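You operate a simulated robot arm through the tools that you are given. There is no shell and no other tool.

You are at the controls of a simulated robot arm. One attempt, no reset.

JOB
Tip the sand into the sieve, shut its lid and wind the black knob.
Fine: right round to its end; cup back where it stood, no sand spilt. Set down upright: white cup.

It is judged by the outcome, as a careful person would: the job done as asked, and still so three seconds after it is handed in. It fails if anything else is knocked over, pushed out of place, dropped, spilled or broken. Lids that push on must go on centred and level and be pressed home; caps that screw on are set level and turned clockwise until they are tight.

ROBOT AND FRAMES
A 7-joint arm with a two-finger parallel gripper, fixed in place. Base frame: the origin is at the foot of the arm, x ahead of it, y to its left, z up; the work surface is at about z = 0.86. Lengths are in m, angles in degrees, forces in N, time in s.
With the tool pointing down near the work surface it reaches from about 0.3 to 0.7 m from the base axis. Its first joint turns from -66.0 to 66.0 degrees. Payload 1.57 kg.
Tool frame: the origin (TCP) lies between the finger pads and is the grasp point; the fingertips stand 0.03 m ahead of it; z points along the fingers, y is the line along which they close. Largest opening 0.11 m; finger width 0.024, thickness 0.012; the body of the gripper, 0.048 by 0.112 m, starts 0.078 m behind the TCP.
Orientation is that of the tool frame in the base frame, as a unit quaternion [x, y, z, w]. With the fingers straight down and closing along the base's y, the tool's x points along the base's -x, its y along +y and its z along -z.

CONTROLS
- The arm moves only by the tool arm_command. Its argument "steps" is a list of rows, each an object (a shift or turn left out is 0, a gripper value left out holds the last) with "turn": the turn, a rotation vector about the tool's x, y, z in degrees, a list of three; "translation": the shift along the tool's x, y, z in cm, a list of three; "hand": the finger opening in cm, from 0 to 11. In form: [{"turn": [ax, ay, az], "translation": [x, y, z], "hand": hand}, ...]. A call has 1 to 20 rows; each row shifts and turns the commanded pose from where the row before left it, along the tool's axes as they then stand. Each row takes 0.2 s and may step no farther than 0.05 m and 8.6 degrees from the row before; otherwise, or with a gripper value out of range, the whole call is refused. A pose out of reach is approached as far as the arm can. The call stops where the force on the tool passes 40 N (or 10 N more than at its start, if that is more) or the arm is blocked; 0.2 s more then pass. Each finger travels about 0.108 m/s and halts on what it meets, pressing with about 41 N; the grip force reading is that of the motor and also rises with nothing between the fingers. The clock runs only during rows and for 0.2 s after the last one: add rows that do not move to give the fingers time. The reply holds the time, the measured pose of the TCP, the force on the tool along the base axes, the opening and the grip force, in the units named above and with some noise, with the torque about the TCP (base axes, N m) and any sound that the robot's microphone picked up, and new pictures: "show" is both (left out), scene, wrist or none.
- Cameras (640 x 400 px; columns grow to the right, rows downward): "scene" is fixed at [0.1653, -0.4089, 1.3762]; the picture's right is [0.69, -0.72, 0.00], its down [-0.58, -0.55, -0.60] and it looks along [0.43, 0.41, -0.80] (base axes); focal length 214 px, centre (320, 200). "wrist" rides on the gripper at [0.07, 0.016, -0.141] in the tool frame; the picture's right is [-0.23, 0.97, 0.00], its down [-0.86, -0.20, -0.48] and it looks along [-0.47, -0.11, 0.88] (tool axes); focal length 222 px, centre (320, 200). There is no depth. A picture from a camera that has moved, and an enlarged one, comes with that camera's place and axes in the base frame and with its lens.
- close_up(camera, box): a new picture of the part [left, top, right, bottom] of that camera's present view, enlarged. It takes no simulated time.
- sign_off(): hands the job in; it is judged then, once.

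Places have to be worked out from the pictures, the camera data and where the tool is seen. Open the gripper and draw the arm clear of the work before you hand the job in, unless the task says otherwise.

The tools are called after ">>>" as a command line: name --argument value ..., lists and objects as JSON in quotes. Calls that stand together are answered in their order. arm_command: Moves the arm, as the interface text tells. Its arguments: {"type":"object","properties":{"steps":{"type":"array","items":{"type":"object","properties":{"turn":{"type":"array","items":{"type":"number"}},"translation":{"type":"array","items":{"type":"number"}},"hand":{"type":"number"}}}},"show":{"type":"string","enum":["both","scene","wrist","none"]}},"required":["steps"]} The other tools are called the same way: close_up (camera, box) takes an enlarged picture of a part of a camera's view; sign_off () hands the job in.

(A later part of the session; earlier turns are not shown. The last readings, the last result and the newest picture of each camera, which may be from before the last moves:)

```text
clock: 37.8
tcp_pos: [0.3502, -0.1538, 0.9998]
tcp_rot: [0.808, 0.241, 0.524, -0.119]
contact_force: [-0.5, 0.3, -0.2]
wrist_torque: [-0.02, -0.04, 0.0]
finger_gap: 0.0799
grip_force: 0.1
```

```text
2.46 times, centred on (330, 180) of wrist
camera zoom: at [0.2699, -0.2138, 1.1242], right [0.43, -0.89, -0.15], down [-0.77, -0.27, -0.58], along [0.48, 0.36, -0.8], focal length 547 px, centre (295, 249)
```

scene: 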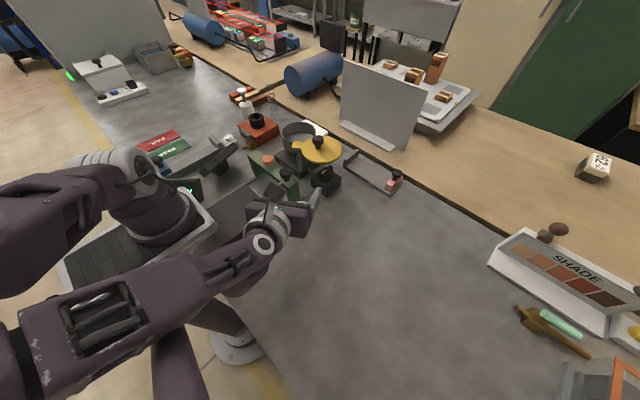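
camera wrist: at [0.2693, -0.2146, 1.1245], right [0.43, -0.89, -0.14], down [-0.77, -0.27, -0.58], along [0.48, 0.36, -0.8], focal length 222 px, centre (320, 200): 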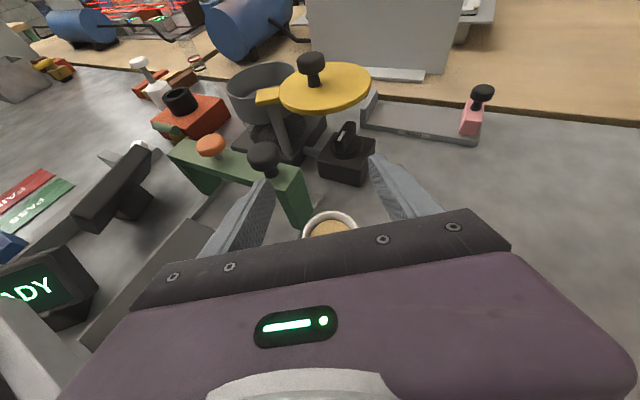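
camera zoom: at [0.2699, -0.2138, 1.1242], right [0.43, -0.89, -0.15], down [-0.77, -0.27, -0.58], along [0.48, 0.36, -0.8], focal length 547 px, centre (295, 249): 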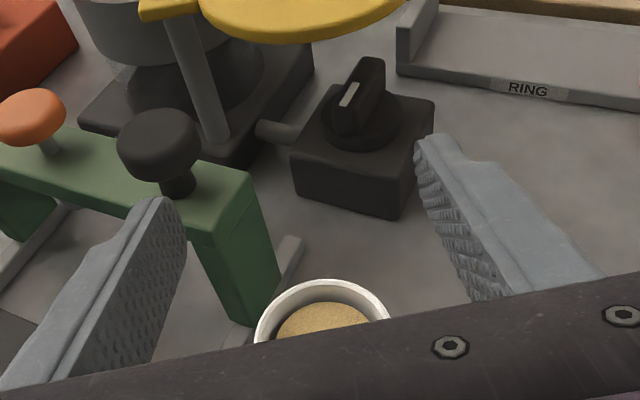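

The arm sags about 1 cm and 4° short here, so at this low pitch it is near its limit so close to the base. I steepen the tool by 24° (to about 46° below horizontal), which pulls the wrist into easier reach, and re-read.

>>> arm_command --steps '[{"turn": [0, -8, 0]}, {"turn": [0, -8, 0]}, {"turn": [0, -8, 0]}, {}, {}, {}]' --show "both"

```text
clock: 39.2
tcp_pos: [0.3459, -0.1583, 0.9914]
tcp_rot: [0.892, 0.24, 0.37, -0.101]
contact_force: [-0.1, 0.6, 0.0]
wrist_torque: [0.02, 0.0, -0.02]
finger_gap: 0.08
grip_force: 0.1
camera wrist: at [0.3092, -0.1988, 1.1412], right [0.35, -0.92, -0.16], down [-0.92, -0.3, -0.27], along [0.2, 0.24, -0.95], focal length 222 px, centre (320, 200)
```

scene: 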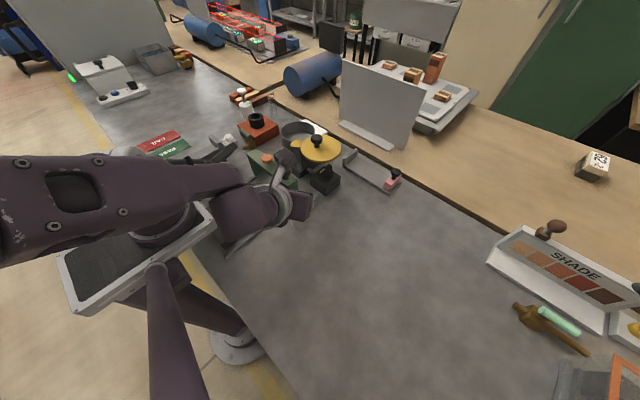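
wrist: 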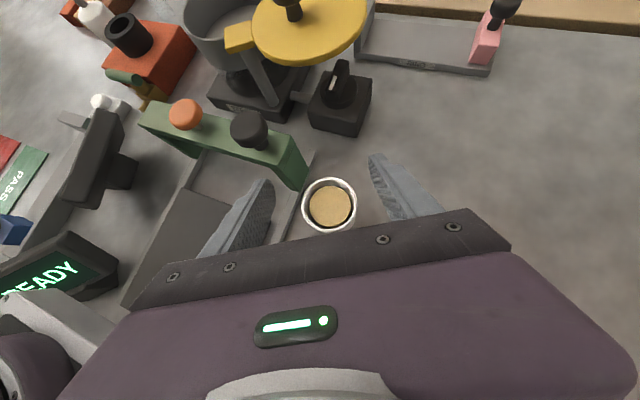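

Now the pose is held exactly (45° pitch, TCP 0.346, -0.158, 0.991), and the cup rim fixes at (0.353, -0.154), centred between the fingers. I descend two thirds of the way and check.

>>> arm_command --steps '[{"translation": [-2.12, 0, 2.19]}, {"translation": [-2.12, 0, 2.19]}, {}, {}]' --show "both"

>>> close_up --camera "wrist" --box '[200, 100, 460, 260]'

```text
clock: 40.2
tcp_pos: [0.3407, -0.1826, 0.9388]
tcp_rot: [0.895, 0.24, 0.363, -0.099]
contact_force: [-0.3, -0.5, -0.5]
wrist_torque: [0.03, 0.01, 0.04]
finger_gap: 0.0802
grip_force: 0.1
out of reach, approached as far as the arm can: row 1, 2
camera wrist: at [0.3079, -0.2225, 1.0893], right [0.35, -0.92, -0.16], down [-0.92, -0.3, -0.25], along [0.18, 0.24, -0.95], focal length 222 px, centre (320, 200)
```

scene: 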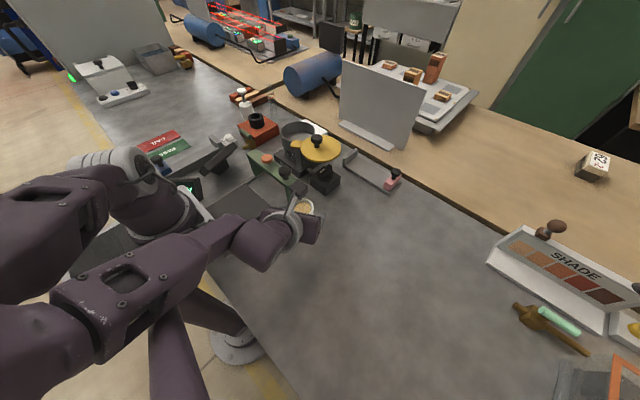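
wrist: 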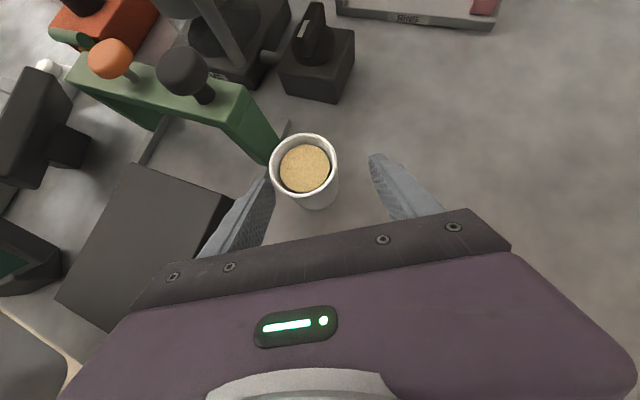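

```text
2.46 times, centred on (330, 180) of wrist
camera zoom: at [0.3079, -0.2225, 1.0893], right [0.35, -0.92, -0.16], down [-0.92, -0.3, -0.25], along [0.18, 0.24, -0.95], focal length 547 px, centre (295, 249)
```

zoom: 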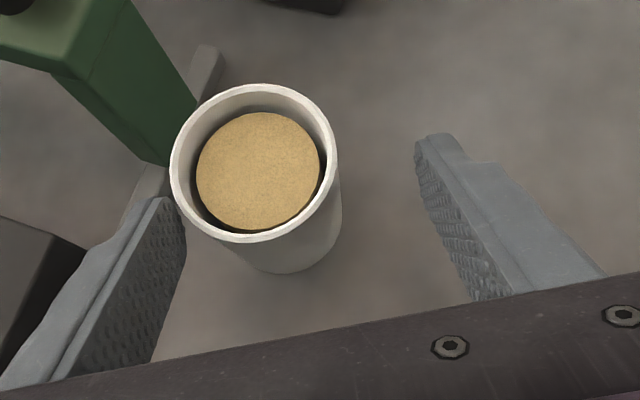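

The arm cannot hold that pitch this low and this close in — it slid sideways, though no contact force shows and the cup looks untouched. I rise straight up and away first.

>>> arm_command --steps '[{"translation": [2.12, 0, -2.12]}, {"translation": [3.0, 0, -3.0]}, {"translation": [3.0, 0, -3.0]}, {}, {}]' --show "both"

>>> close_up --camera "scene" --box '[260, 110, 380, 230]'

```text
clock: 41.4
tcp_pos: [0.3435, -0.1824, 1.0535]
tcp_rot: [0.895, 0.24, 0.363, -0.097]
contact_force: [0.7, 0.8, 0.4]
wrist_torque: [0.02, -0.04, -0.05]
finger_gap: 0.0802
grip_force: 0.0
camera wrist: at [0.31, -0.2208, 1.2053], right [0.35, -0.93, -0.16], down [-0.92, -0.3, -0.25], along [0.18, 0.23, -0.95], focal length 222 px, centre (320, 200)
```

scene: 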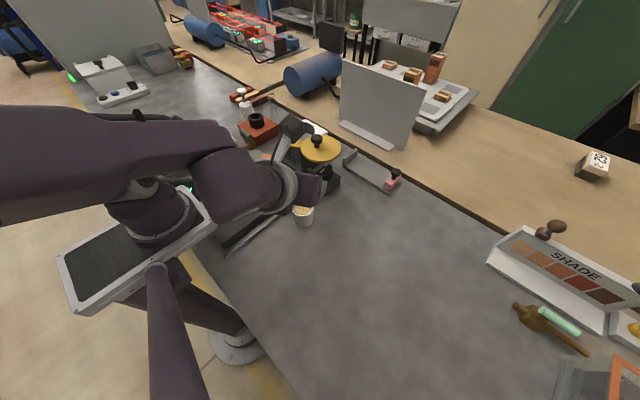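
wrist: 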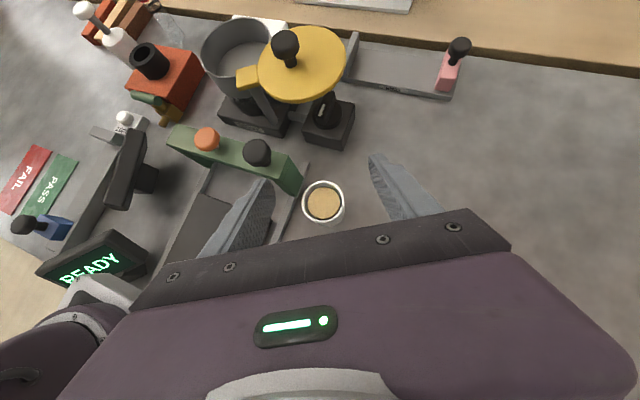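

```text
3.33 times, centred on (320, 170) of scene
camera zoom: at [0.1653, -0.4089, 1.3762], right [0.69, -0.72, 0.0], down [-0.58, -0.55, -0.6], along [0.43, 0.41, -0.8], focal length 715 px, centre (320, 300)
```

zoom: 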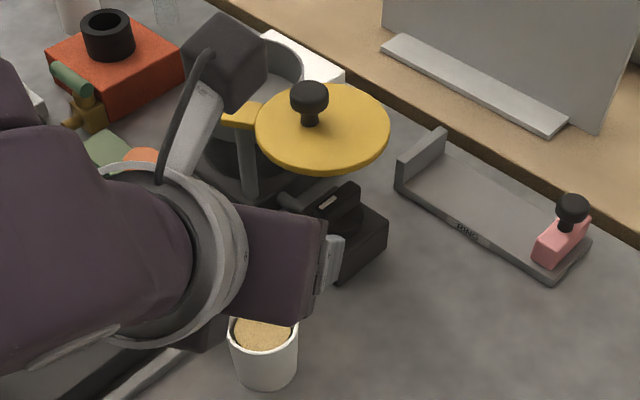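

The cup seems untouched, but I compare it with the very first close-up using the same frame to be certain.

>>> close_up --camera "scene" --box '[270, 150, 350, 240]'

```text
4.44 times, centred on (310, 195) of scene
camera zoom: at [0.1653, -0.4089, 1.3762], right [0.69, -0.72, 0.0], down [-0.58, -0.55, -0.6], along [0.43, 0.41, -0.8], focal length 953 px, centre (364, 222)
```

zoom: 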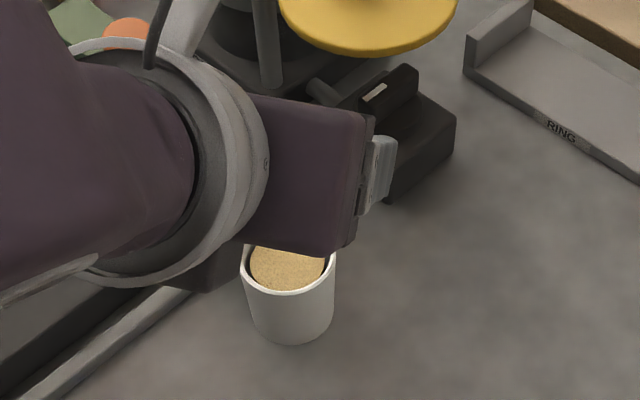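

Comparing frames shows the left finger nudged the cup about 9 mm (from ~(0.3535, -0.152) to ~(0.3625, -0.156)); it is upright with no sand spilt, and I will set it back at its original spot at the end. Now I test, well above everything, whether the tool can pitch forward past horizontal near the bowl, which would allow pouring from a near-vertical grasp.

>>> arm_command --steps '[{"translation": [3.5, 0, -3.5]}, {"translation": [3.76, -1.24, 1.66]}, {"translation": [3.76, -1.24, 1.66]}, {"translation": [3.76, -1.24, 1.66]}, {"translation": [3.76, -1.24, 1.66]}, {"translation": [3.76, -1.24, 1.66]}, {"translation": [3.76, -1.24, 1.66]}, {"translation": [3.76, -1.24, 1.66]}, {"turn": [0, 8.2, 0]}, {"turn": [0, 8.2, 0]}, {"turn": [0, 8.2, 0]}, {"turn": [0, 8.2, 0]}, {"turn": [0, 8.2, 0]}, {}, {}]' --show "scene"

```text
clock: 44.6
tcp_pos: [0.5331, 0.0276, 1.2029]
tcp_rot: [0.713, 0.189, 0.653, -0.173]
contact_force: [-0.1, 0.4, 0.7]
wrist_torque: [-0.03, -0.04, 0.02]
finger_gap: 0.0801
grip_force: 0.1
out of reach, approached as far as the arm can: row 5
```

scene: 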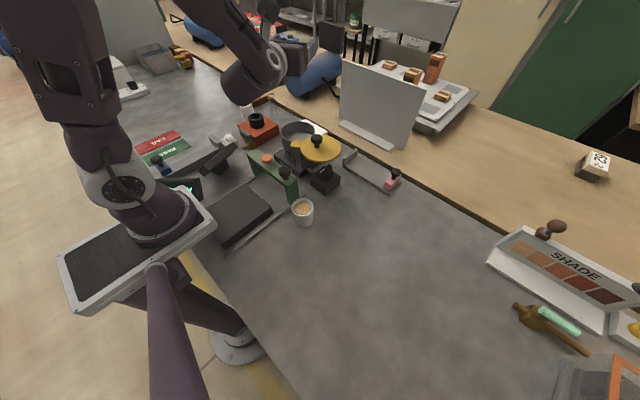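

Horizontal is fine here. I pitch up further to find the limit.

>>> arm_command --steps '[{"turn": [0, 8.2, 0]}, {"turn": [0, 8.2, 0]}, {"turn": [0, 8.2, 0]}, {"turn": [0, 8.2, 0]}, {}, {}]' --show "both"

```text
clock: 46.0
tcp_pos: [0.534, 0.0285, 1.2033]
tcp_rot: [0.499, 0.132, 0.828, -0.221]
contact_force: [-0.1, -0.1, 1.1]
wrist_torque: [0.0, 0.03, -0.01]
finger_gap: 0.0801
grip_force: 0.0
camera wrist: at [0.4062, -0.066, 1.1995], right [0.58, -0.79, -0.2], down [-0.12, 0.16, -0.98], along [0.81, 0.59, 0.0], focal length 222 px, centre (320, 200)
```

scene: 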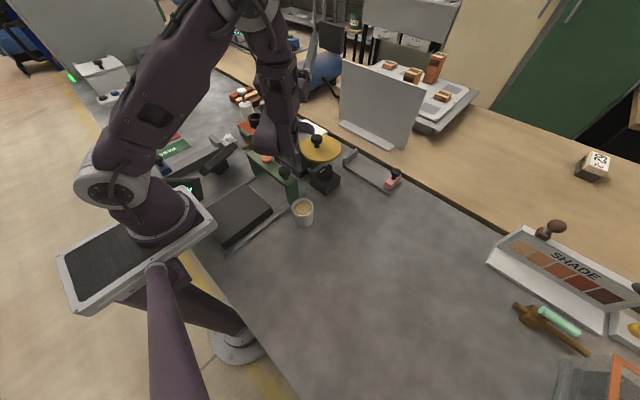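
wrist: 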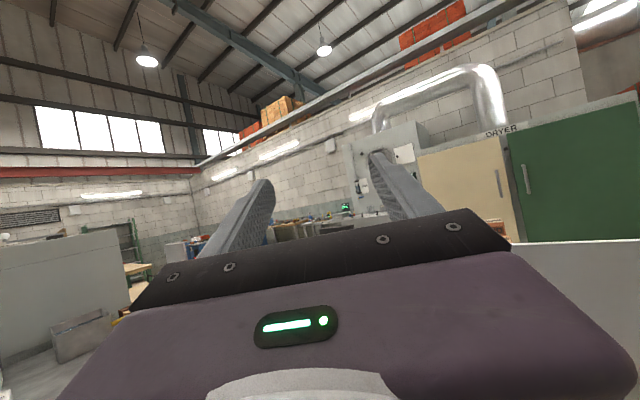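

The tool does reach 28° above horizontal, but the wrist then hangs low over the work, so I prefer to pour with the tool about level: pick the cup from above, stand it on the open table, re-grip it from the side there, and pour with a roll. I test whether a low side grasp is reachable at the open spot around (0.48, -0.25).

>>> arm_command --steps '[{"turn": [0, -8.2, 0]}, {"turn": [0, -8.2, 0]}, {"turn": [0, -8.2, 0]}, {"turn": [0, -8.2, 0]}, {"turn": [0, -8.2, 0]}, {"turn": [0, -8.2, 0]}, {"turn": [-7.0, 0, 2.69]}, {"turn": [-7.0, 0, 2.69]}, {"turn": [-7.0, 0, 2.69]}, {"turn": [-7.0, 0, 2.69]}, {"translation": [-2.28, 3.98, 0.05]}, {"translation": [-2.28, 3.98, 0.05]}, {"translation": [-2.28, 3.98, 0.05]}, {"translation": [-2.28, 3.98, 0.05]}, {"translation": [-2.28, 3.98, 0.05]}, {"translation": [-2.28, 3.98, 0.05]}, {"translation": [-2.28, 3.98, 0.05]}, {}, {}]' --show "both"

```text
clock: 50.0
tcp_pos: [0.4783, -0.2516, 1.052]
tcp_rot: [0.825, 0.001, 0.565, 0.001]
contact_force: [0.5, 0.4, -0.2]
wrist_torque: [0.01, 0.02, 0.02]
finger_gap: 0.0799
grip_force: 0.1
camera wrist: at [0.3725, -0.2678, 1.1702], right [-0.08, -0.97, -0.21], down [-0.76, 0.2, -0.62], along [0.65, 0.11, -0.75], focal length 222 px, centre (320, 200)
```

scene: 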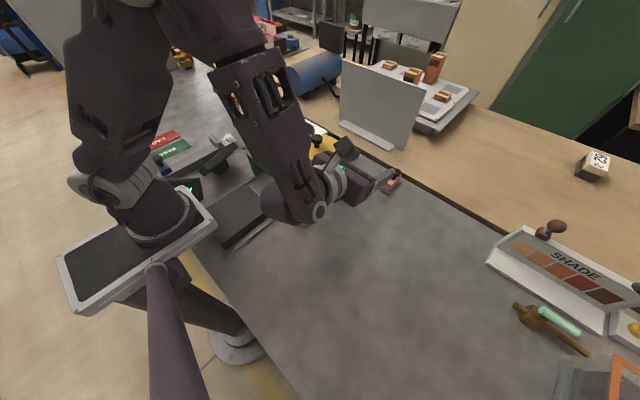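
wrist: 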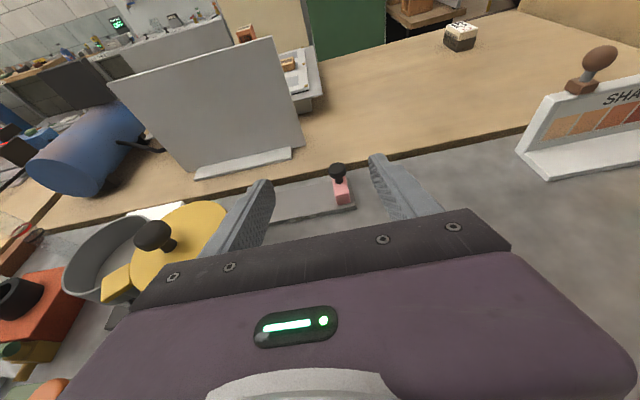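

This pose is comfortable. I shift 6 cm further to the right (away from the cup) and test going down to grasp height over the bare table.

>>> arm_command --steps '[{"translation": [0, 3.0, 0]}, {"translation": [0, 3.0, 0]}, {"translation": [-3.27, 0, 1.25]}, {"translation": [-3.27, 0, 1.25]}, {}, {}]' --show "scene"

```text
clock: 51.4
tcp_pos: [0.4781, -0.3121, 0.9834]
tcp_rot: [0.826, 0.002, 0.564, 0.0]
contact_force: [0.2, -0.5, 0.0]
wrist_torque: [-0.02, 0.03, 0.02]
finger_gap: 0.0803
grip_force: 0.0
```

scene: 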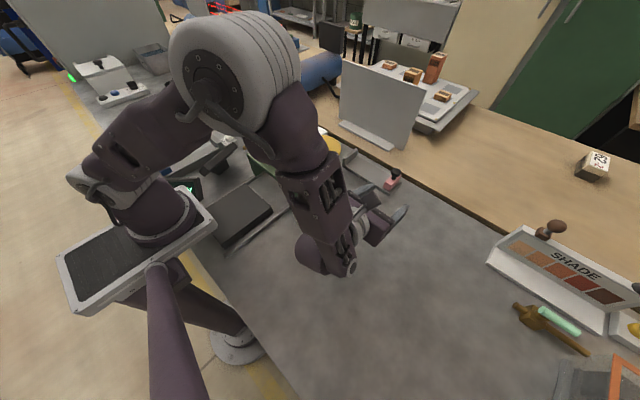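

Good tracking at z = 0.983. I go down the rest of the way to confirm the grasp height.

>>> arm_command --steps '[{"translation": [-3.27, 0, 1.25]}, {"translation": [-3.27, 0, 1.25]}, {}, {}]' --show "both"

```text
clock: 52.4
tcp_pos: [0.4793, -0.3115, 0.9122]
tcp_rot: [0.825, 0.0, 0.564, 0.002]
contact_force: [0.7, 0.3, 0.7]
wrist_torque: [0.0, -0.01, 0.03]
finger_gap: 0.0797
grip_force: 0.1
camera wrist: at [0.3728, -0.3286, 1.0295], right [-0.08, -0.97, -0.21], down [-0.76, 0.2, -0.62], along [0.65, 0.11, -0.75], focal length 222 px, centre (320, 200)
```

scene: 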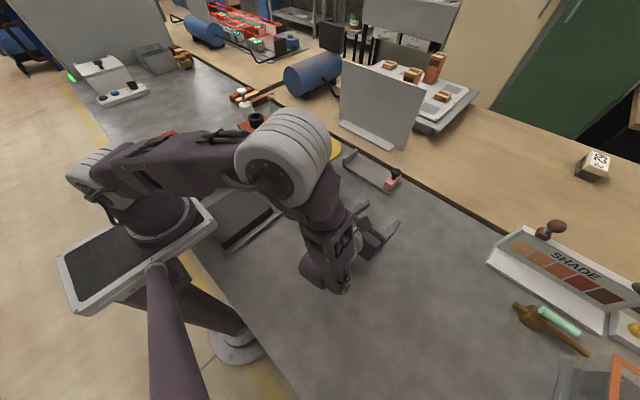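
wrist: 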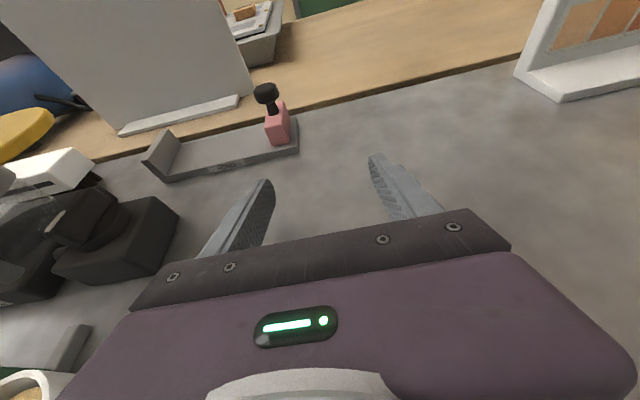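

The side grasp pose is reachable at (0.479, -0.312, 0.912). Now I rise, stand the tool vertical and yaw 30° so that I can pick the cup from above with its fingers clear of the bracket.

>>> arm_command --steps '[{"translation": [3.5, 0, -1.34]}, {"translation": [3.5, 0, -1.34]}, {"translation": [3.5, 0, -1.34]}, {"translation": [3.5, 0, -1.34]}, {"turn": [0, -8.6, 0]}, {"turn": [0, -8.6, 0]}, {"turn": [0, -8.6, 0]}, {"turn": [0, -8.6, 0]}, {"turn": [0, -8.6, 0]}, {"turn": [0, -8.6, 0]}, {"turn": [0, -8.6, 0]}, {"turn": [0, -8.6, 0]}, {"turn": [0, 0, -7.5]}, {"turn": [0, 0, -7.5]}, {"turn": [0, 0, -7.5]}, {"turn": [0, 0, -7.5]}, {}, {}]' --show "both"

```text
clock: 56.2
tcp_pos: [0.4788, -0.3122, 1.063]
tcp_rot: [0.966, 0.259, -0.001, 0.002]
contact_force: [0.7, -0.2, 0.1]
wrist_torque: [-0.01, -0.01, 0.0]
finger_gap: 0.0799
grip_force: 0.0
camera wrist: at [0.5485, -0.2912, 1.2059], right [0.29, -0.96, 0.0], down [-0.84, -0.25, 0.48], along [-0.46, -0.14, -0.88], focal length 222 px, centre (320, 200)
```

scene: 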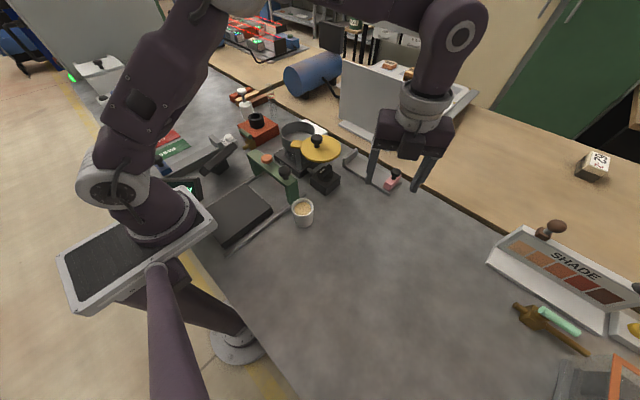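
wrist: 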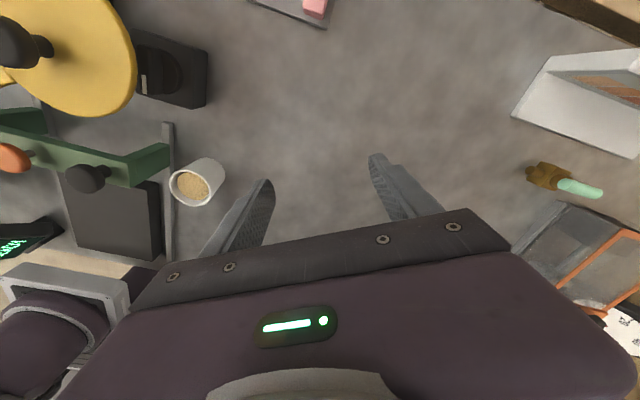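

The tool is vertical with yaw 150. I take an unobstructed scene close-up in the reference frame to measure the cup's present place against the original.

>>> close_up --camera "scene" --box '[270, 150, 350, 240]'

>>> close_up --camera "scene" --box '[285, 190, 321, 235]'

```text
4.44 times, centred on (310, 195) of scene
camera zoom: at [0.1653, -0.4089, 1.3762], right [0.69, -0.72, 0.0], down [-0.58, -0.55, -0.6], along [0.43, 0.41, -0.8], focal length 953 px, centre (364, 222)
```

zoom: 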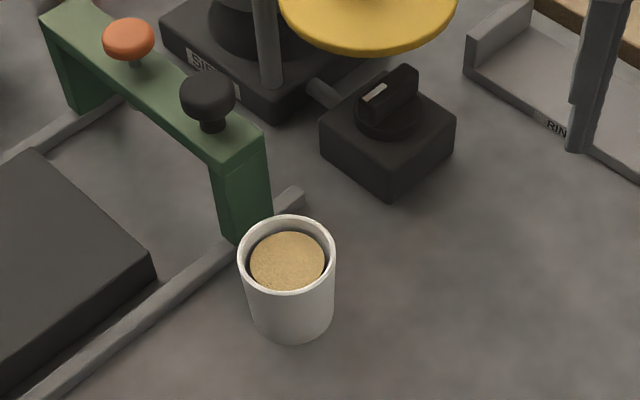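

```text
8.89 times, centred on (303, 212) of scene
camera zoom: at [0.1653, -0.4089, 1.3762], right [0.69, -0.72, 0.0], down [-0.58, -0.55, -0.6], along [0.43, 0.41, -0.8], focal length 1906 px, centre (471, 89)
```

zoom: 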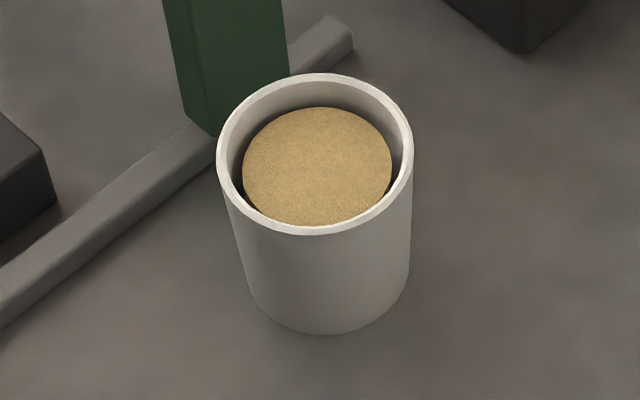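

The cup shifted by about (+9, -3) mm and stands near (0.363, -0.158) now, rim at z ≈ 0.92. I hover over it at z = 1.02 with the fingers 8 cm open and check alignment.

>>> arm_command --steps '[{"translation": [-0.47, -3.82, 0.86]}, {"translation": [-0.47, -3.82, 0.86]}, {"translation": [-0.47, -3.82, 0.86]}, {"translation": [-0.47, -3.82, 0.86]}, {"translation": [-0.47, -3.82, 0.86]}, {}, {}, {}]' --show "both"

>>> close_up --camera "wrist" --box '[200, 100, 460, 260]'

```text
clock: 58.0
tcp_pos: [0.3629, -0.1561, 1.021]
tcp_rot: [0.966, 0.258, -0.001, 0.001]
contact_force: [-0.1, -0.5, 0.4]
wrist_torque: [-0.02, 0.0, 0.01]
finger_gap: 0.08
grip_force: 0.1
camera wrist: at [0.4318, -0.1374, 1.1634], right [0.29, -0.96, 0.0], down [-0.84, -0.25, 0.48], along [-0.46, -0.14, -0.88], focal length 222 px, centre (320, 200)
```

scene: 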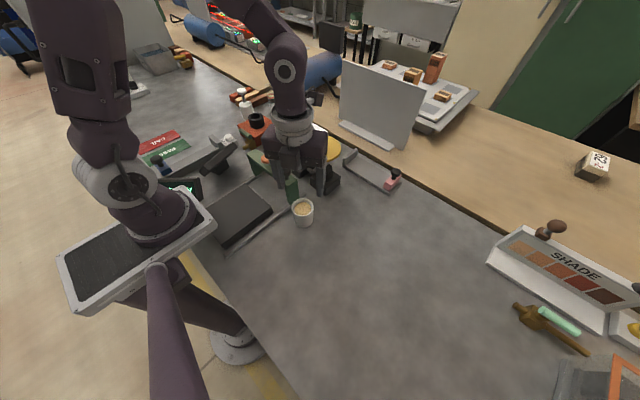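
wrist: 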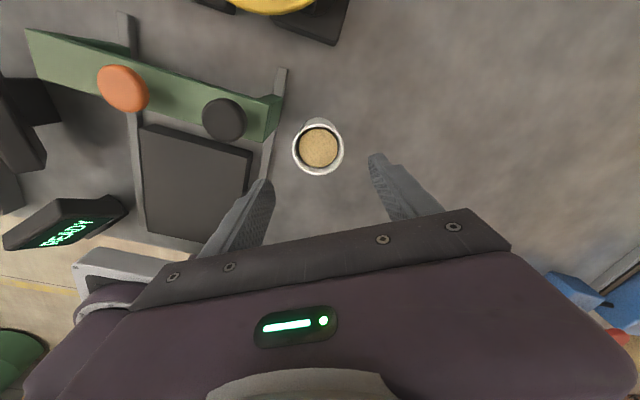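

```text
2.46 times, centred on (330, 180) of wrist
camera zoom: at [0.4318, -0.1374, 1.1634], right [0.29, -0.96, 0.0], down [-0.84, -0.25, 0.48], along [-0.46, -0.14, -0.88], focal length 547 px, centre (295, 249)
```

zoom: 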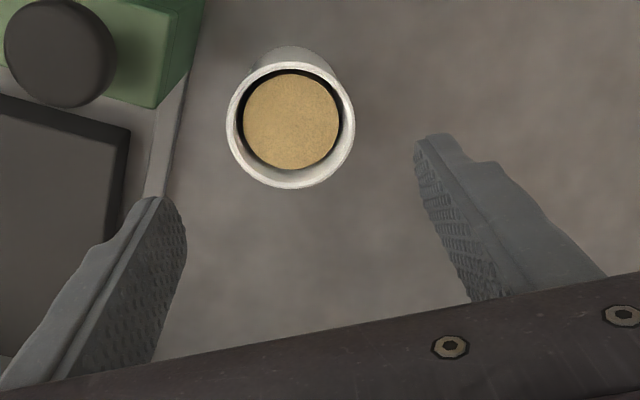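

The cup sits within about 2–3 mm of the tool axis. I narrow the fingers to 7 cm, shift 2 mm, and descend to TCP z ≈ 0.905.

>>> arm_command --steps '[{"translation": [0.25, -0.05, 0], "hand": 7}, {"translation": [0, 0, 4]}, {"translation": [0, 0, 4]}, {"translation": [0, 0, 3.6]}, {}, {}]' --show "both"

>>> close_up --camera "wrist" --box '[200, 100, 460, 260]'

```text
clock: 59.4
tcp_pos: [0.3633, -0.1575, 0.9037]
tcp_rot: [0.966, 0.259, -0.002, 0.001]
contact_force: [-0.1, 0.6, -0.2]
wrist_torque: [-0.02, 0.0, 0.01]
finger_gap: 0.0701
grip_force: 0.2
camera wrist: at [0.4341, -0.1361, 1.046], right [0.29, -0.96, 0.0], down [-0.84, -0.25, 0.48], along [-0.46, -0.14, -0.88], focal length 222 px, centre (320, 200)
```

scene: 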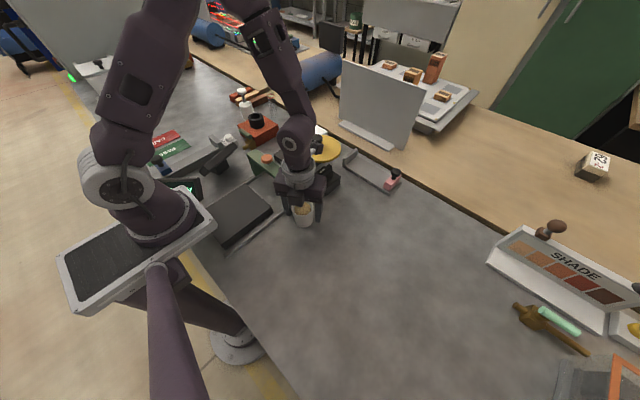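
wrist: 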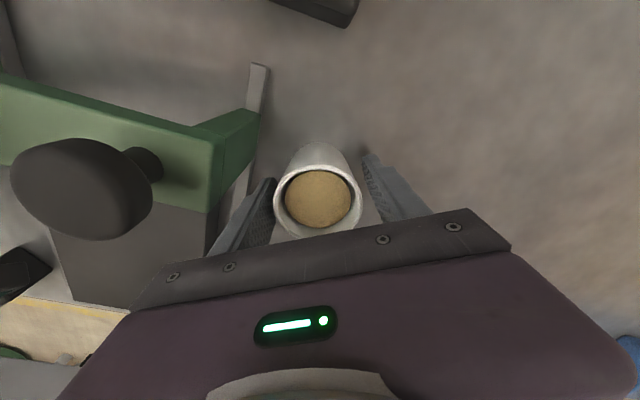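

```text
2.46 times, centred on (330, 180) of wrist
camera zoom: at [0.4341, -0.1361, 1.046], right [0.29, -0.96, 0.0], down [-0.84, -0.25, 0.48], along [-0.46, -0.14, -0.88], focal length 547 px, centre (295, 249)
```

zoom: 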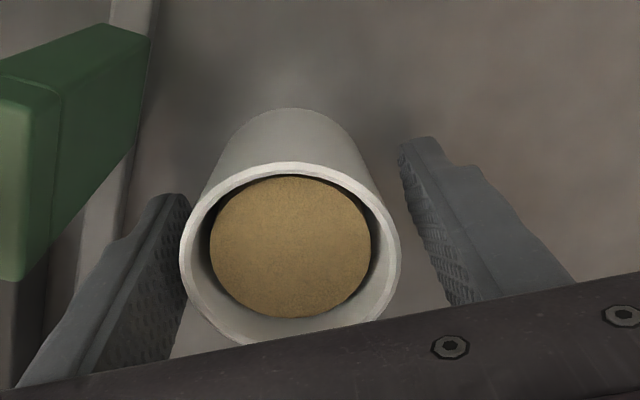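

The cup is centred between the fingers within about 1 mm. I close on it.

>>> arm_command --steps '[{"hand": 6}, {"hand": 5}, {"hand": 4.5}, {}, {}]' --show "wrist"

```text
clock: 60.6
tcp_pos: [0.365, -0.1564, 0.9038]
tcp_rot: [0.966, 0.258, -0.001, 0.002]
contact_force: [0.5, -0.3, 0.2]
wrist_torque: [-0.03, 0.01, 0.02]
finger_gap: 0.0544
grip_force: 40.6
camera wrist: at [0.4341, -0.1361, 1.0462], right [0.29, -0.96, 0.0], down [-0.84, -0.25, 0.48], along [-0.46, -0.14, -0.88], focal length 222 px, centre (320, 200)
```

wrist: 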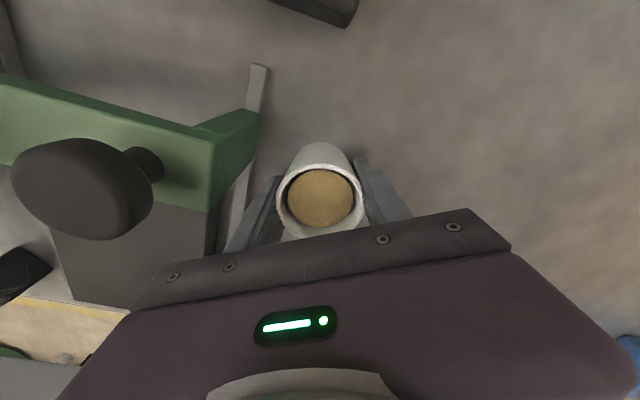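

The cup is held (gap 5.4 cm, 41 N). I lift it 8 cm slowly and check it stays level.

>>> arm_command --steps '[{"translation": [0, 0, -1]}, {"translation": [0, 0, -2]}, {"translation": [0, 0, -2.5]}, {"translation": [0, 0, -2.5]}, {"translation": [0, 0, -1]}, {}, {}]' --show "both"

```text
clock: 62.2
tcp_pos: [0.3644, -0.1563, 0.9943]
tcp_rot: [0.966, 0.258, -0.001, 0.001]
contact_force: [-0.8, 0.6, -1.3]
wrist_torque: [0.0, -0.01, 0.02]
finger_gap: 0.0528
grip_force: 40.9
camera wrist: at [0.4345, -0.136, 1.1366], right [0.29, -0.96, 0.0], down [-0.84, -0.25, 0.48], along [-0.46, -0.14, -0.88], focal length 222 px, centre (320, 200)
```

scene: 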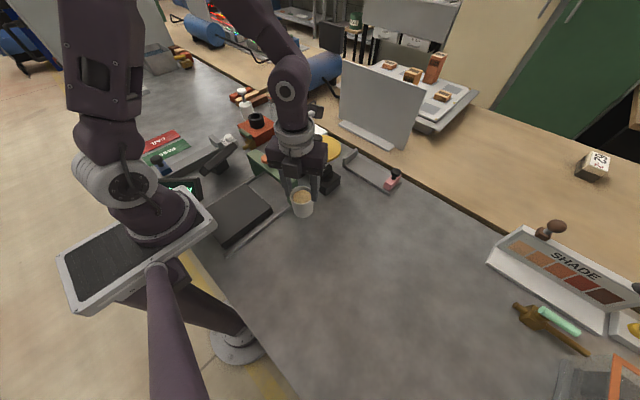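
wrist: 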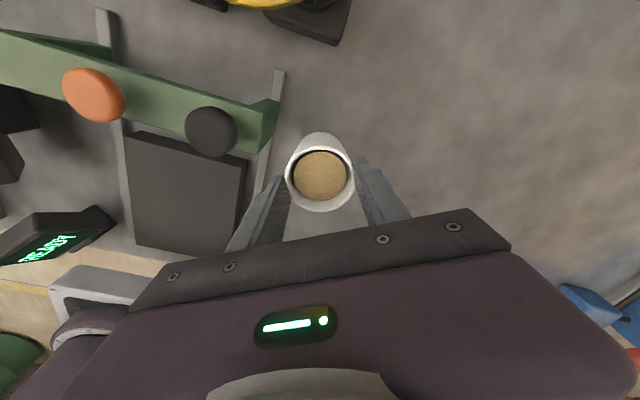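

The cup's rim looks lower in the grip than before and the gap has shrunk slightly. I look closely before doing anything else.

>>> close_up --camera "scene" --box '[270, 150, 350, 240]'

>>> close_up --camera "wrist" --box '[200, 100, 460, 260]'

```text
4.44 times, centred on (310, 195) of scene
camera zoom: at [0.1653, -0.4089, 1.3762], right [0.69, -0.72, 0.0], down [-0.58, -0.55, -0.6], along [0.43, 0.41, -0.8], focal length 953 px, centre (364, 222)
```

zoom: 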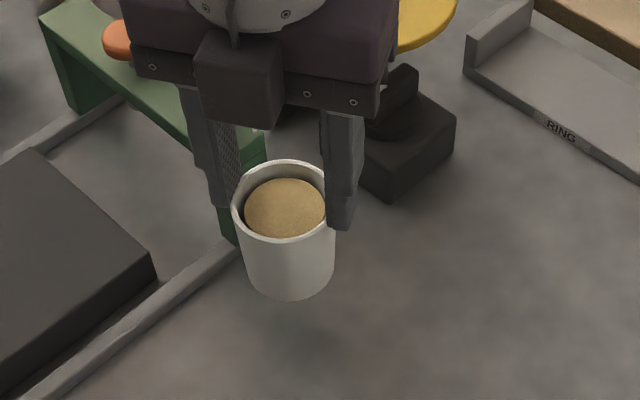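

```text
2.46 times, centred on (330, 180) of wrist
camera zoom: at [0.4345, -0.136, 1.1366], right [0.29, -0.96, 0.0], down [-0.84, -0.25, 0.48], along [-0.46, -0.14, -0.88], focal length 547 px, centre (295, 249)
```

zoom: 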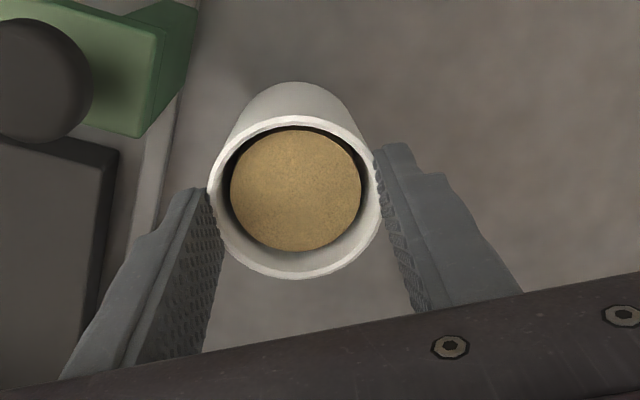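

The cup has slipped about 3.5 cm down in the fingers and is held only near its rim, so I lower it to the table at once before it can fall.

>>> arm_command --steps '[{"translation": [0, 0, 1.8]}, {"translation": [0, 0, 1.4]}, {}]' --show "both"

>>> close_up --camera "scene" --box '[270, 150, 350, 240]'

>>> close_up --camera "wrist" --box '[200, 100, 460, 260]'

```text
clock: 63.0
tcp_pos: [0.3657, -0.1566, 0.9631]
tcp_rot: [0.966, 0.259, -0.001, 0.0]
contact_force: [-0.5, -0.3, -0.7]
wrist_torque: [0.0, 0.03, 0.0]
finger_gap: 0.0526
grip_force: 40.9
camera wrist: at [0.4344, -0.1359, 1.1044], right [0.29, -0.96, 0.0], down [-0.84, -0.25, 0.48], along [-0.46, -0.14, -0.88], focal length 222 px, centre (320, 200)
```

scene: 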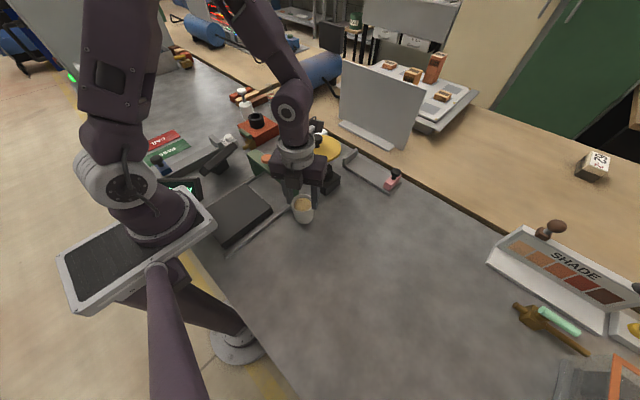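
wrist: 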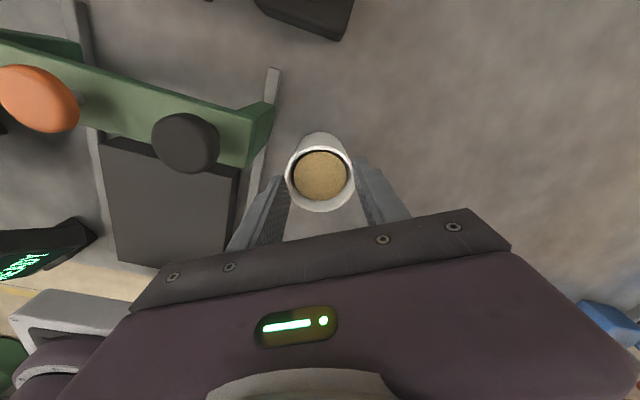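

```text
4.44 times, centred on (310, 195) of scene
camera zoom: at [0.1653, -0.4089, 1.3762], right [0.69, -0.72, 0.0], down [-0.58, -0.55, -0.6], along [0.43, 0.41, -0.8], focal length 953 px, centre (364, 222)
```

zoom: 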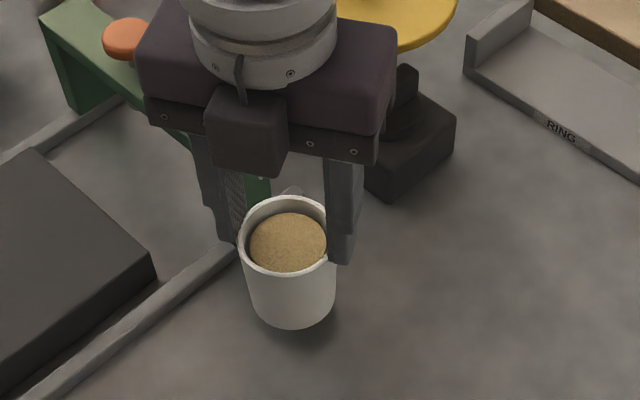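

```text
2.46 times, centred on (330, 180) of wrist
camera zoom: at [0.4344, -0.1359, 1.1044], right [0.29, -0.96, 0.0], down [-0.84, -0.25, 0.48], along [-0.46, -0.14, -0.88], focal length 547 px, centre (295, 249)
```

zoom: 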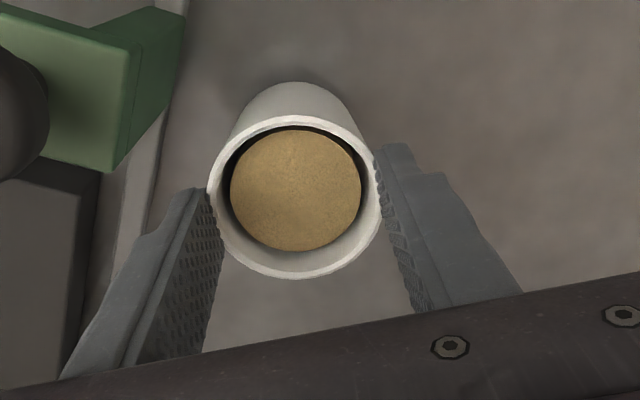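

The cup is not slipping any further (same place in the grip, level, base about 1.6 cm above the table). I test with a slow 1 cm lift whether this hold near the rim is stable.

>>> arm_command --steps '[{"translation": [0, 0, -0.3]}, {"translation": [0, 0, -0.3]}, {"translation": [0, 0, -0.4]}, {}]' --show "wrist"

>>> close_up --camera "wrist" --box '[200, 100, 460, 260]'

>>> close_up --camera "scene" --box '[282, 170, 322, 220]'

```text
clock: 64.0
tcp_pos: [0.3653, -0.1545, 0.9725]
tcp_rot: [0.966, 0.259, -0.002, 0.002]
contact_force: [0.7, -0.1, -1.0]
wrist_torque: [0.01, 0.03, -0.03]
finger_gap: 0.0529
grip_force: 40.8
camera wrist: at [0.4345, -0.1358, 1.1148], right [0.29, -0.96, 0.0], down [-0.84, -0.25, 0.48], along [-0.46, -0.14, -0.88], focal length 222 px, centre (320, 200)
```

wrist: 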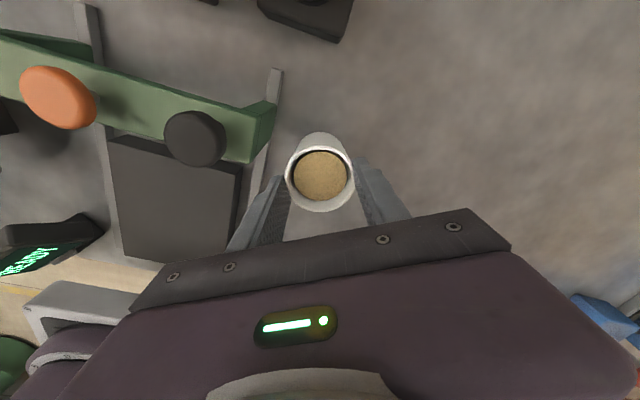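

```text
2.46 times, centred on (330, 180) of wrist
camera zoom: at [0.4345, -0.1358, 1.1148], right [0.29, -0.96, 0.0], down [-0.84, -0.25, 0.48], along [-0.46, -0.14, -0.88], focal length 547 px, centre (295, 249)
```

zoom: 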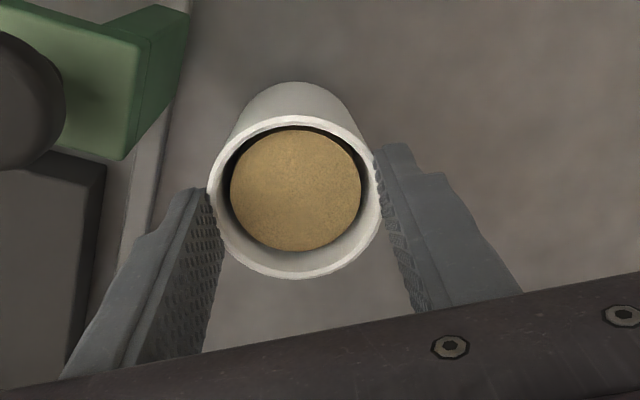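

```text
8.00 times, centred on (302, 195) of scene
camera zoom: at [0.1653, -0.4089, 1.3762], right [0.69, -0.72, 0.0], down [-0.58, -0.55, -0.6], along [0.43, 0.41, -0.8], focal length 1716 px, centre (464, 240)
```

zoom: 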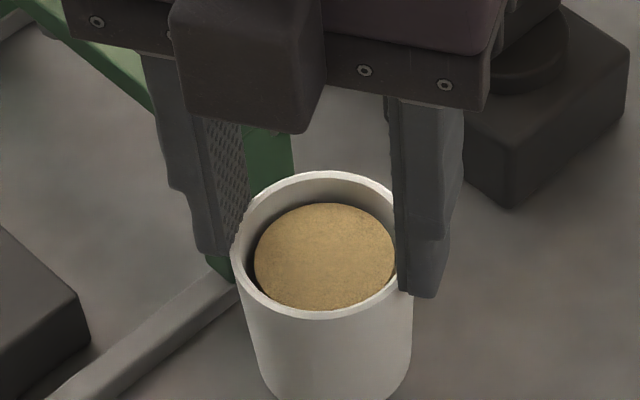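

The hold is stable now (cup fixed relative to the fingers, level, weight felt ≈1 N). I carry it low and slowly, about 1.6 cm off the table, to the open spot at (0.48, -0.312).

>>> arm_command --steps '[{"translation": [0, 0, 0.5]}, {"translation": [0, 0, 0.5]}, {"translation": [0.086, 0.77, 0]}, {"translation": [0.173, 1.54, 0]}, {"translation": [0.26, 2.31, 0]}, {"translation": [0.28, 2.5, 0]}, {"translation": [0.28, 2.5, 0]}, {"translation": [0.28, 2.5, 0]}, {"translation": [0.28, 2.5, 0]}, {"translation": [0.26, 2.31, 0]}, {"translation": [0.173, 1.54, 0]}, {"translation": [0.086, 0.77, 0]}, {}, {}]' --show "both"

>>> close_up --camera "wrist" --box '[200, 100, 460, 260]'

```text
clock: 67.0
tcp_pos: [0.479, -0.3125, 0.9624]
tcp_rot: [0.966, 0.259, -0.001, 0.001]
contact_force: [-0.4, -0.3, -1.0]
wrist_torque: [0.01, -0.03, 0.01]
finger_gap: 0.0528
grip_force: 41.3
camera wrist: at [0.5489, -0.2921, 1.1049], right [0.29, -0.96, 0.0], down [-0.84, -0.25, 0.48], along [-0.46, -0.14, -0.88], focal length 222 px, centre (320, 200)
```

scene: 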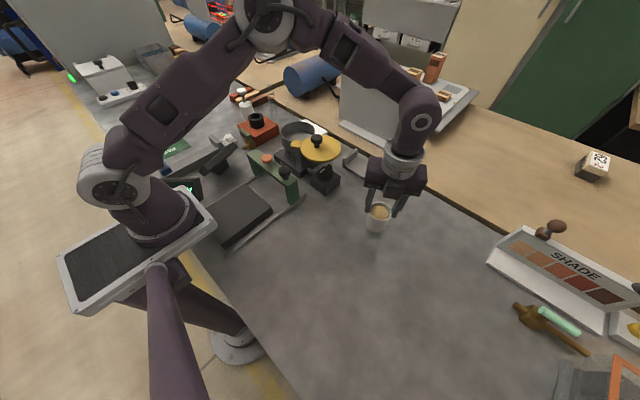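
wrist: 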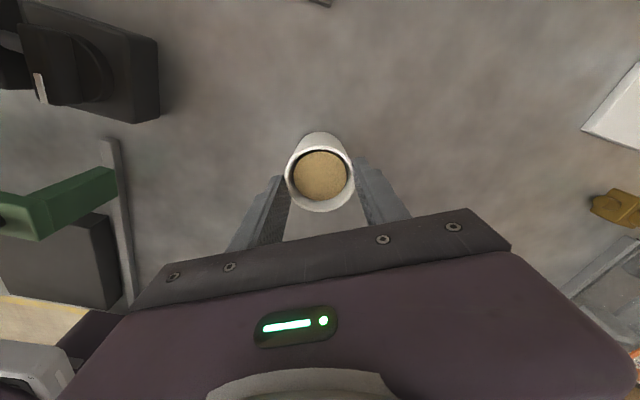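

```text
2.46 times, centred on (330, 180) of wrist
camera zoom: at [0.5489, -0.2921, 1.1049], right [0.29, -0.96, 0.0], down [-0.84, -0.25, 0.48], along [-0.46, -0.14, -0.88], focal length 547 px, centre (295, 249)
```

zoom: 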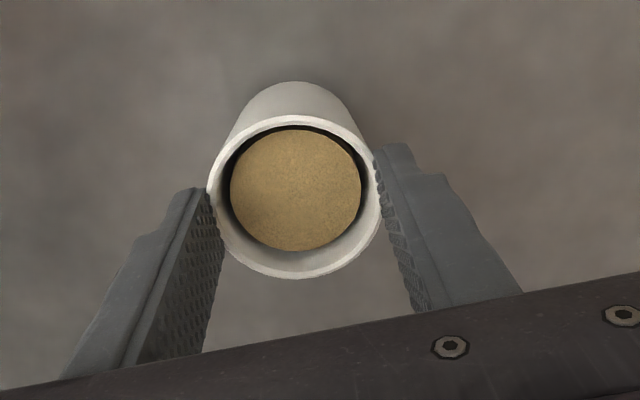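

Arrived with the cup steady. I lower it in small steps and watch for the table contact.

>>> arm_command --steps '[{"translation": [0, 0, 0.5]}, {"translation": [0, 0, 0.5]}, {}]' --show "none"

>>> arm_command --steps '[{"translation": [0, 0, 0.2]}, {"translation": [0, 0, 0.2]}, {}]' --show "none"

```text
clock: 67.8
tcp_pos: [0.4805, -0.3122, 0.9525]
tcp_rot: [0.966, 0.259, -0.002, 0.0]
contact_force: [-0.3, 0.2, -0.8]
wrist_torque: [0.03, 0.04, -0.04]
finger_gap: 0.053
grip_force: 40.5
```

```text
clock: 68.6
tcp_pos: [0.4807, -0.3123, 0.9485]
tcp_rot: [0.966, 0.259, -0.001, 0.001]
contact_force: [0.0, -0.2, -1.8]
wrist_torque: [0.02, -0.03, 0.02]
finger_gap: 0.0528
grip_force: 41.1
```

Still hanging free (about -1 N); I continue down in 2 mm steps.

>>> arm_command --steps '[{"translation": [0, 0, 0.15]}, {"translation": [0, 0, 0.15]}, {}]' --show "none"

>>> arm_command --steps '[{"translation": [0, 0, 0.15]}, {"translation": [0, 0, 0.1]}, {}]' --show "scene"

>>> close_up --camera "scene" --box '[340, 170, 420, 240]'

```text
clock: 69.4
tcp_pos: [0.4794, -0.3122, 0.9455]
tcp_rot: [0.966, 0.259, -0.002, 0.0]
contact_force: [0.4, 0.8, -1.8]
wrist_torque: [0.01, 0.0, 0.01]
finger_gap: 0.0529
grip_force: 41.1
```

```text
clock: 70.2
tcp_pos: [0.4796, -0.3119, 0.9443]
tcp_rot: [0.966, 0.259, -0.001, 0.001]
contact_force: [-0.5, 2.3, 10.2]
wrist_torque: [0.27, 0.2, -0.02]
finger_gap: 0.0528
grip_force: 40.5
```

scene: 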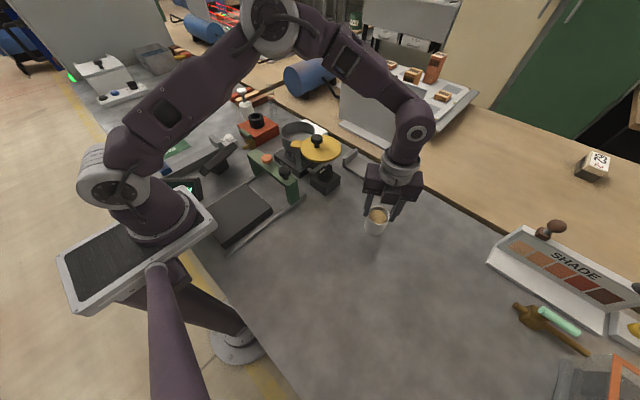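

```text
5.71 times, centred on (380, 205) of scene
camera zoom: at [0.1651, -0.4087, 1.3762], right [0.69, -0.72, 0.0], down [-0.58, -0.55, -0.6], along [0.43, 0.41, -0.8], focal length 1226 px, centre (-23, 171)
```

zoom: 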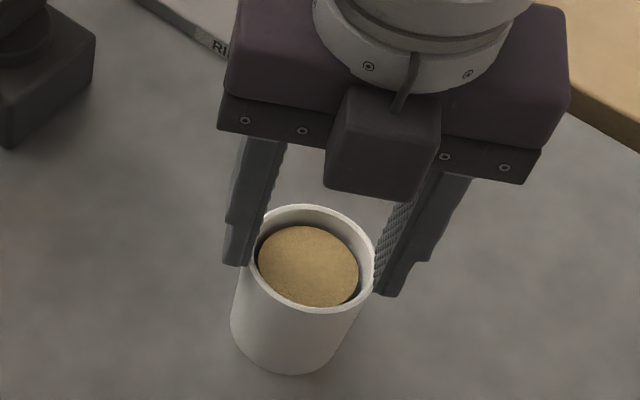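

The cup stands on the table (10 N contact at TCP z = 0.944). I open the fingers gently and rise straight up.

>>> arm_command --steps '[{"translation": [0, 0, -0.08]}, {"hand": 6}, {"hand": 7.5}, {}, {"translation": [0, 0, -1.5]}, {"translation": [0, 0, -3]}, {"translation": [0, 0, -4.5]}, {"translation": [0, 0, -4.5]}, {}]' --show "both"

>>> close_up --camera "scene" --box '[340, 170, 420, 240]'

```text
clock: 72.2
tcp_pos: [0.4802, -0.3134, 1.0799]
tcp_rot: [0.966, 0.259, -0.001, 0.001]
contact_force: [0.5, 0.3, 0.5]
wrist_torque: [0.02, -0.01, -0.03]
finger_gap: 0.075
grip_force: 0.1
camera wrist: at [0.5501, -0.2919, 1.2215], right [0.29, -0.96, 0.0], down [-0.84, -0.25, 0.48], along [-0.46, -0.14, -0.88], focal length 222 px, centre (320, 200)
```

scene: 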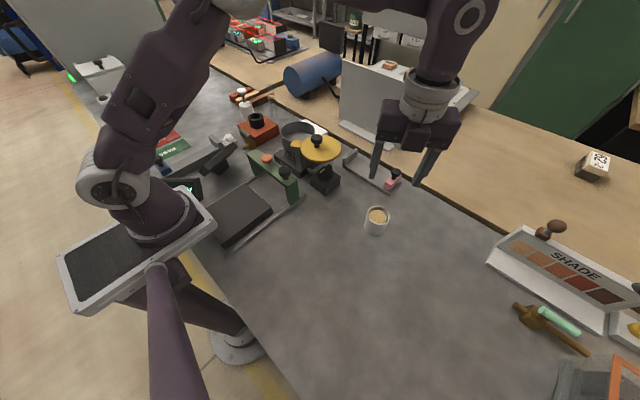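
wrist: 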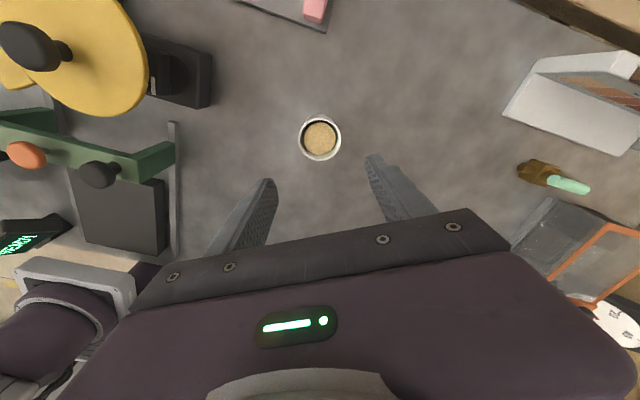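

```text
5.71 times, centred on (380, 205) of scene
camera zoom: at [0.1653, -0.4089, 1.3762], right [0.69, -0.72, 0.0], down [-0.58, -0.55, -0.6], along [0.43, 0.41, -0.8], focal length 1226 px, centre (-23, 171)
```

zoom: 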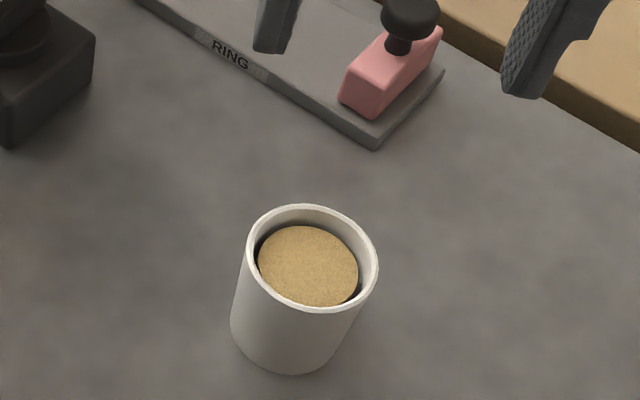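

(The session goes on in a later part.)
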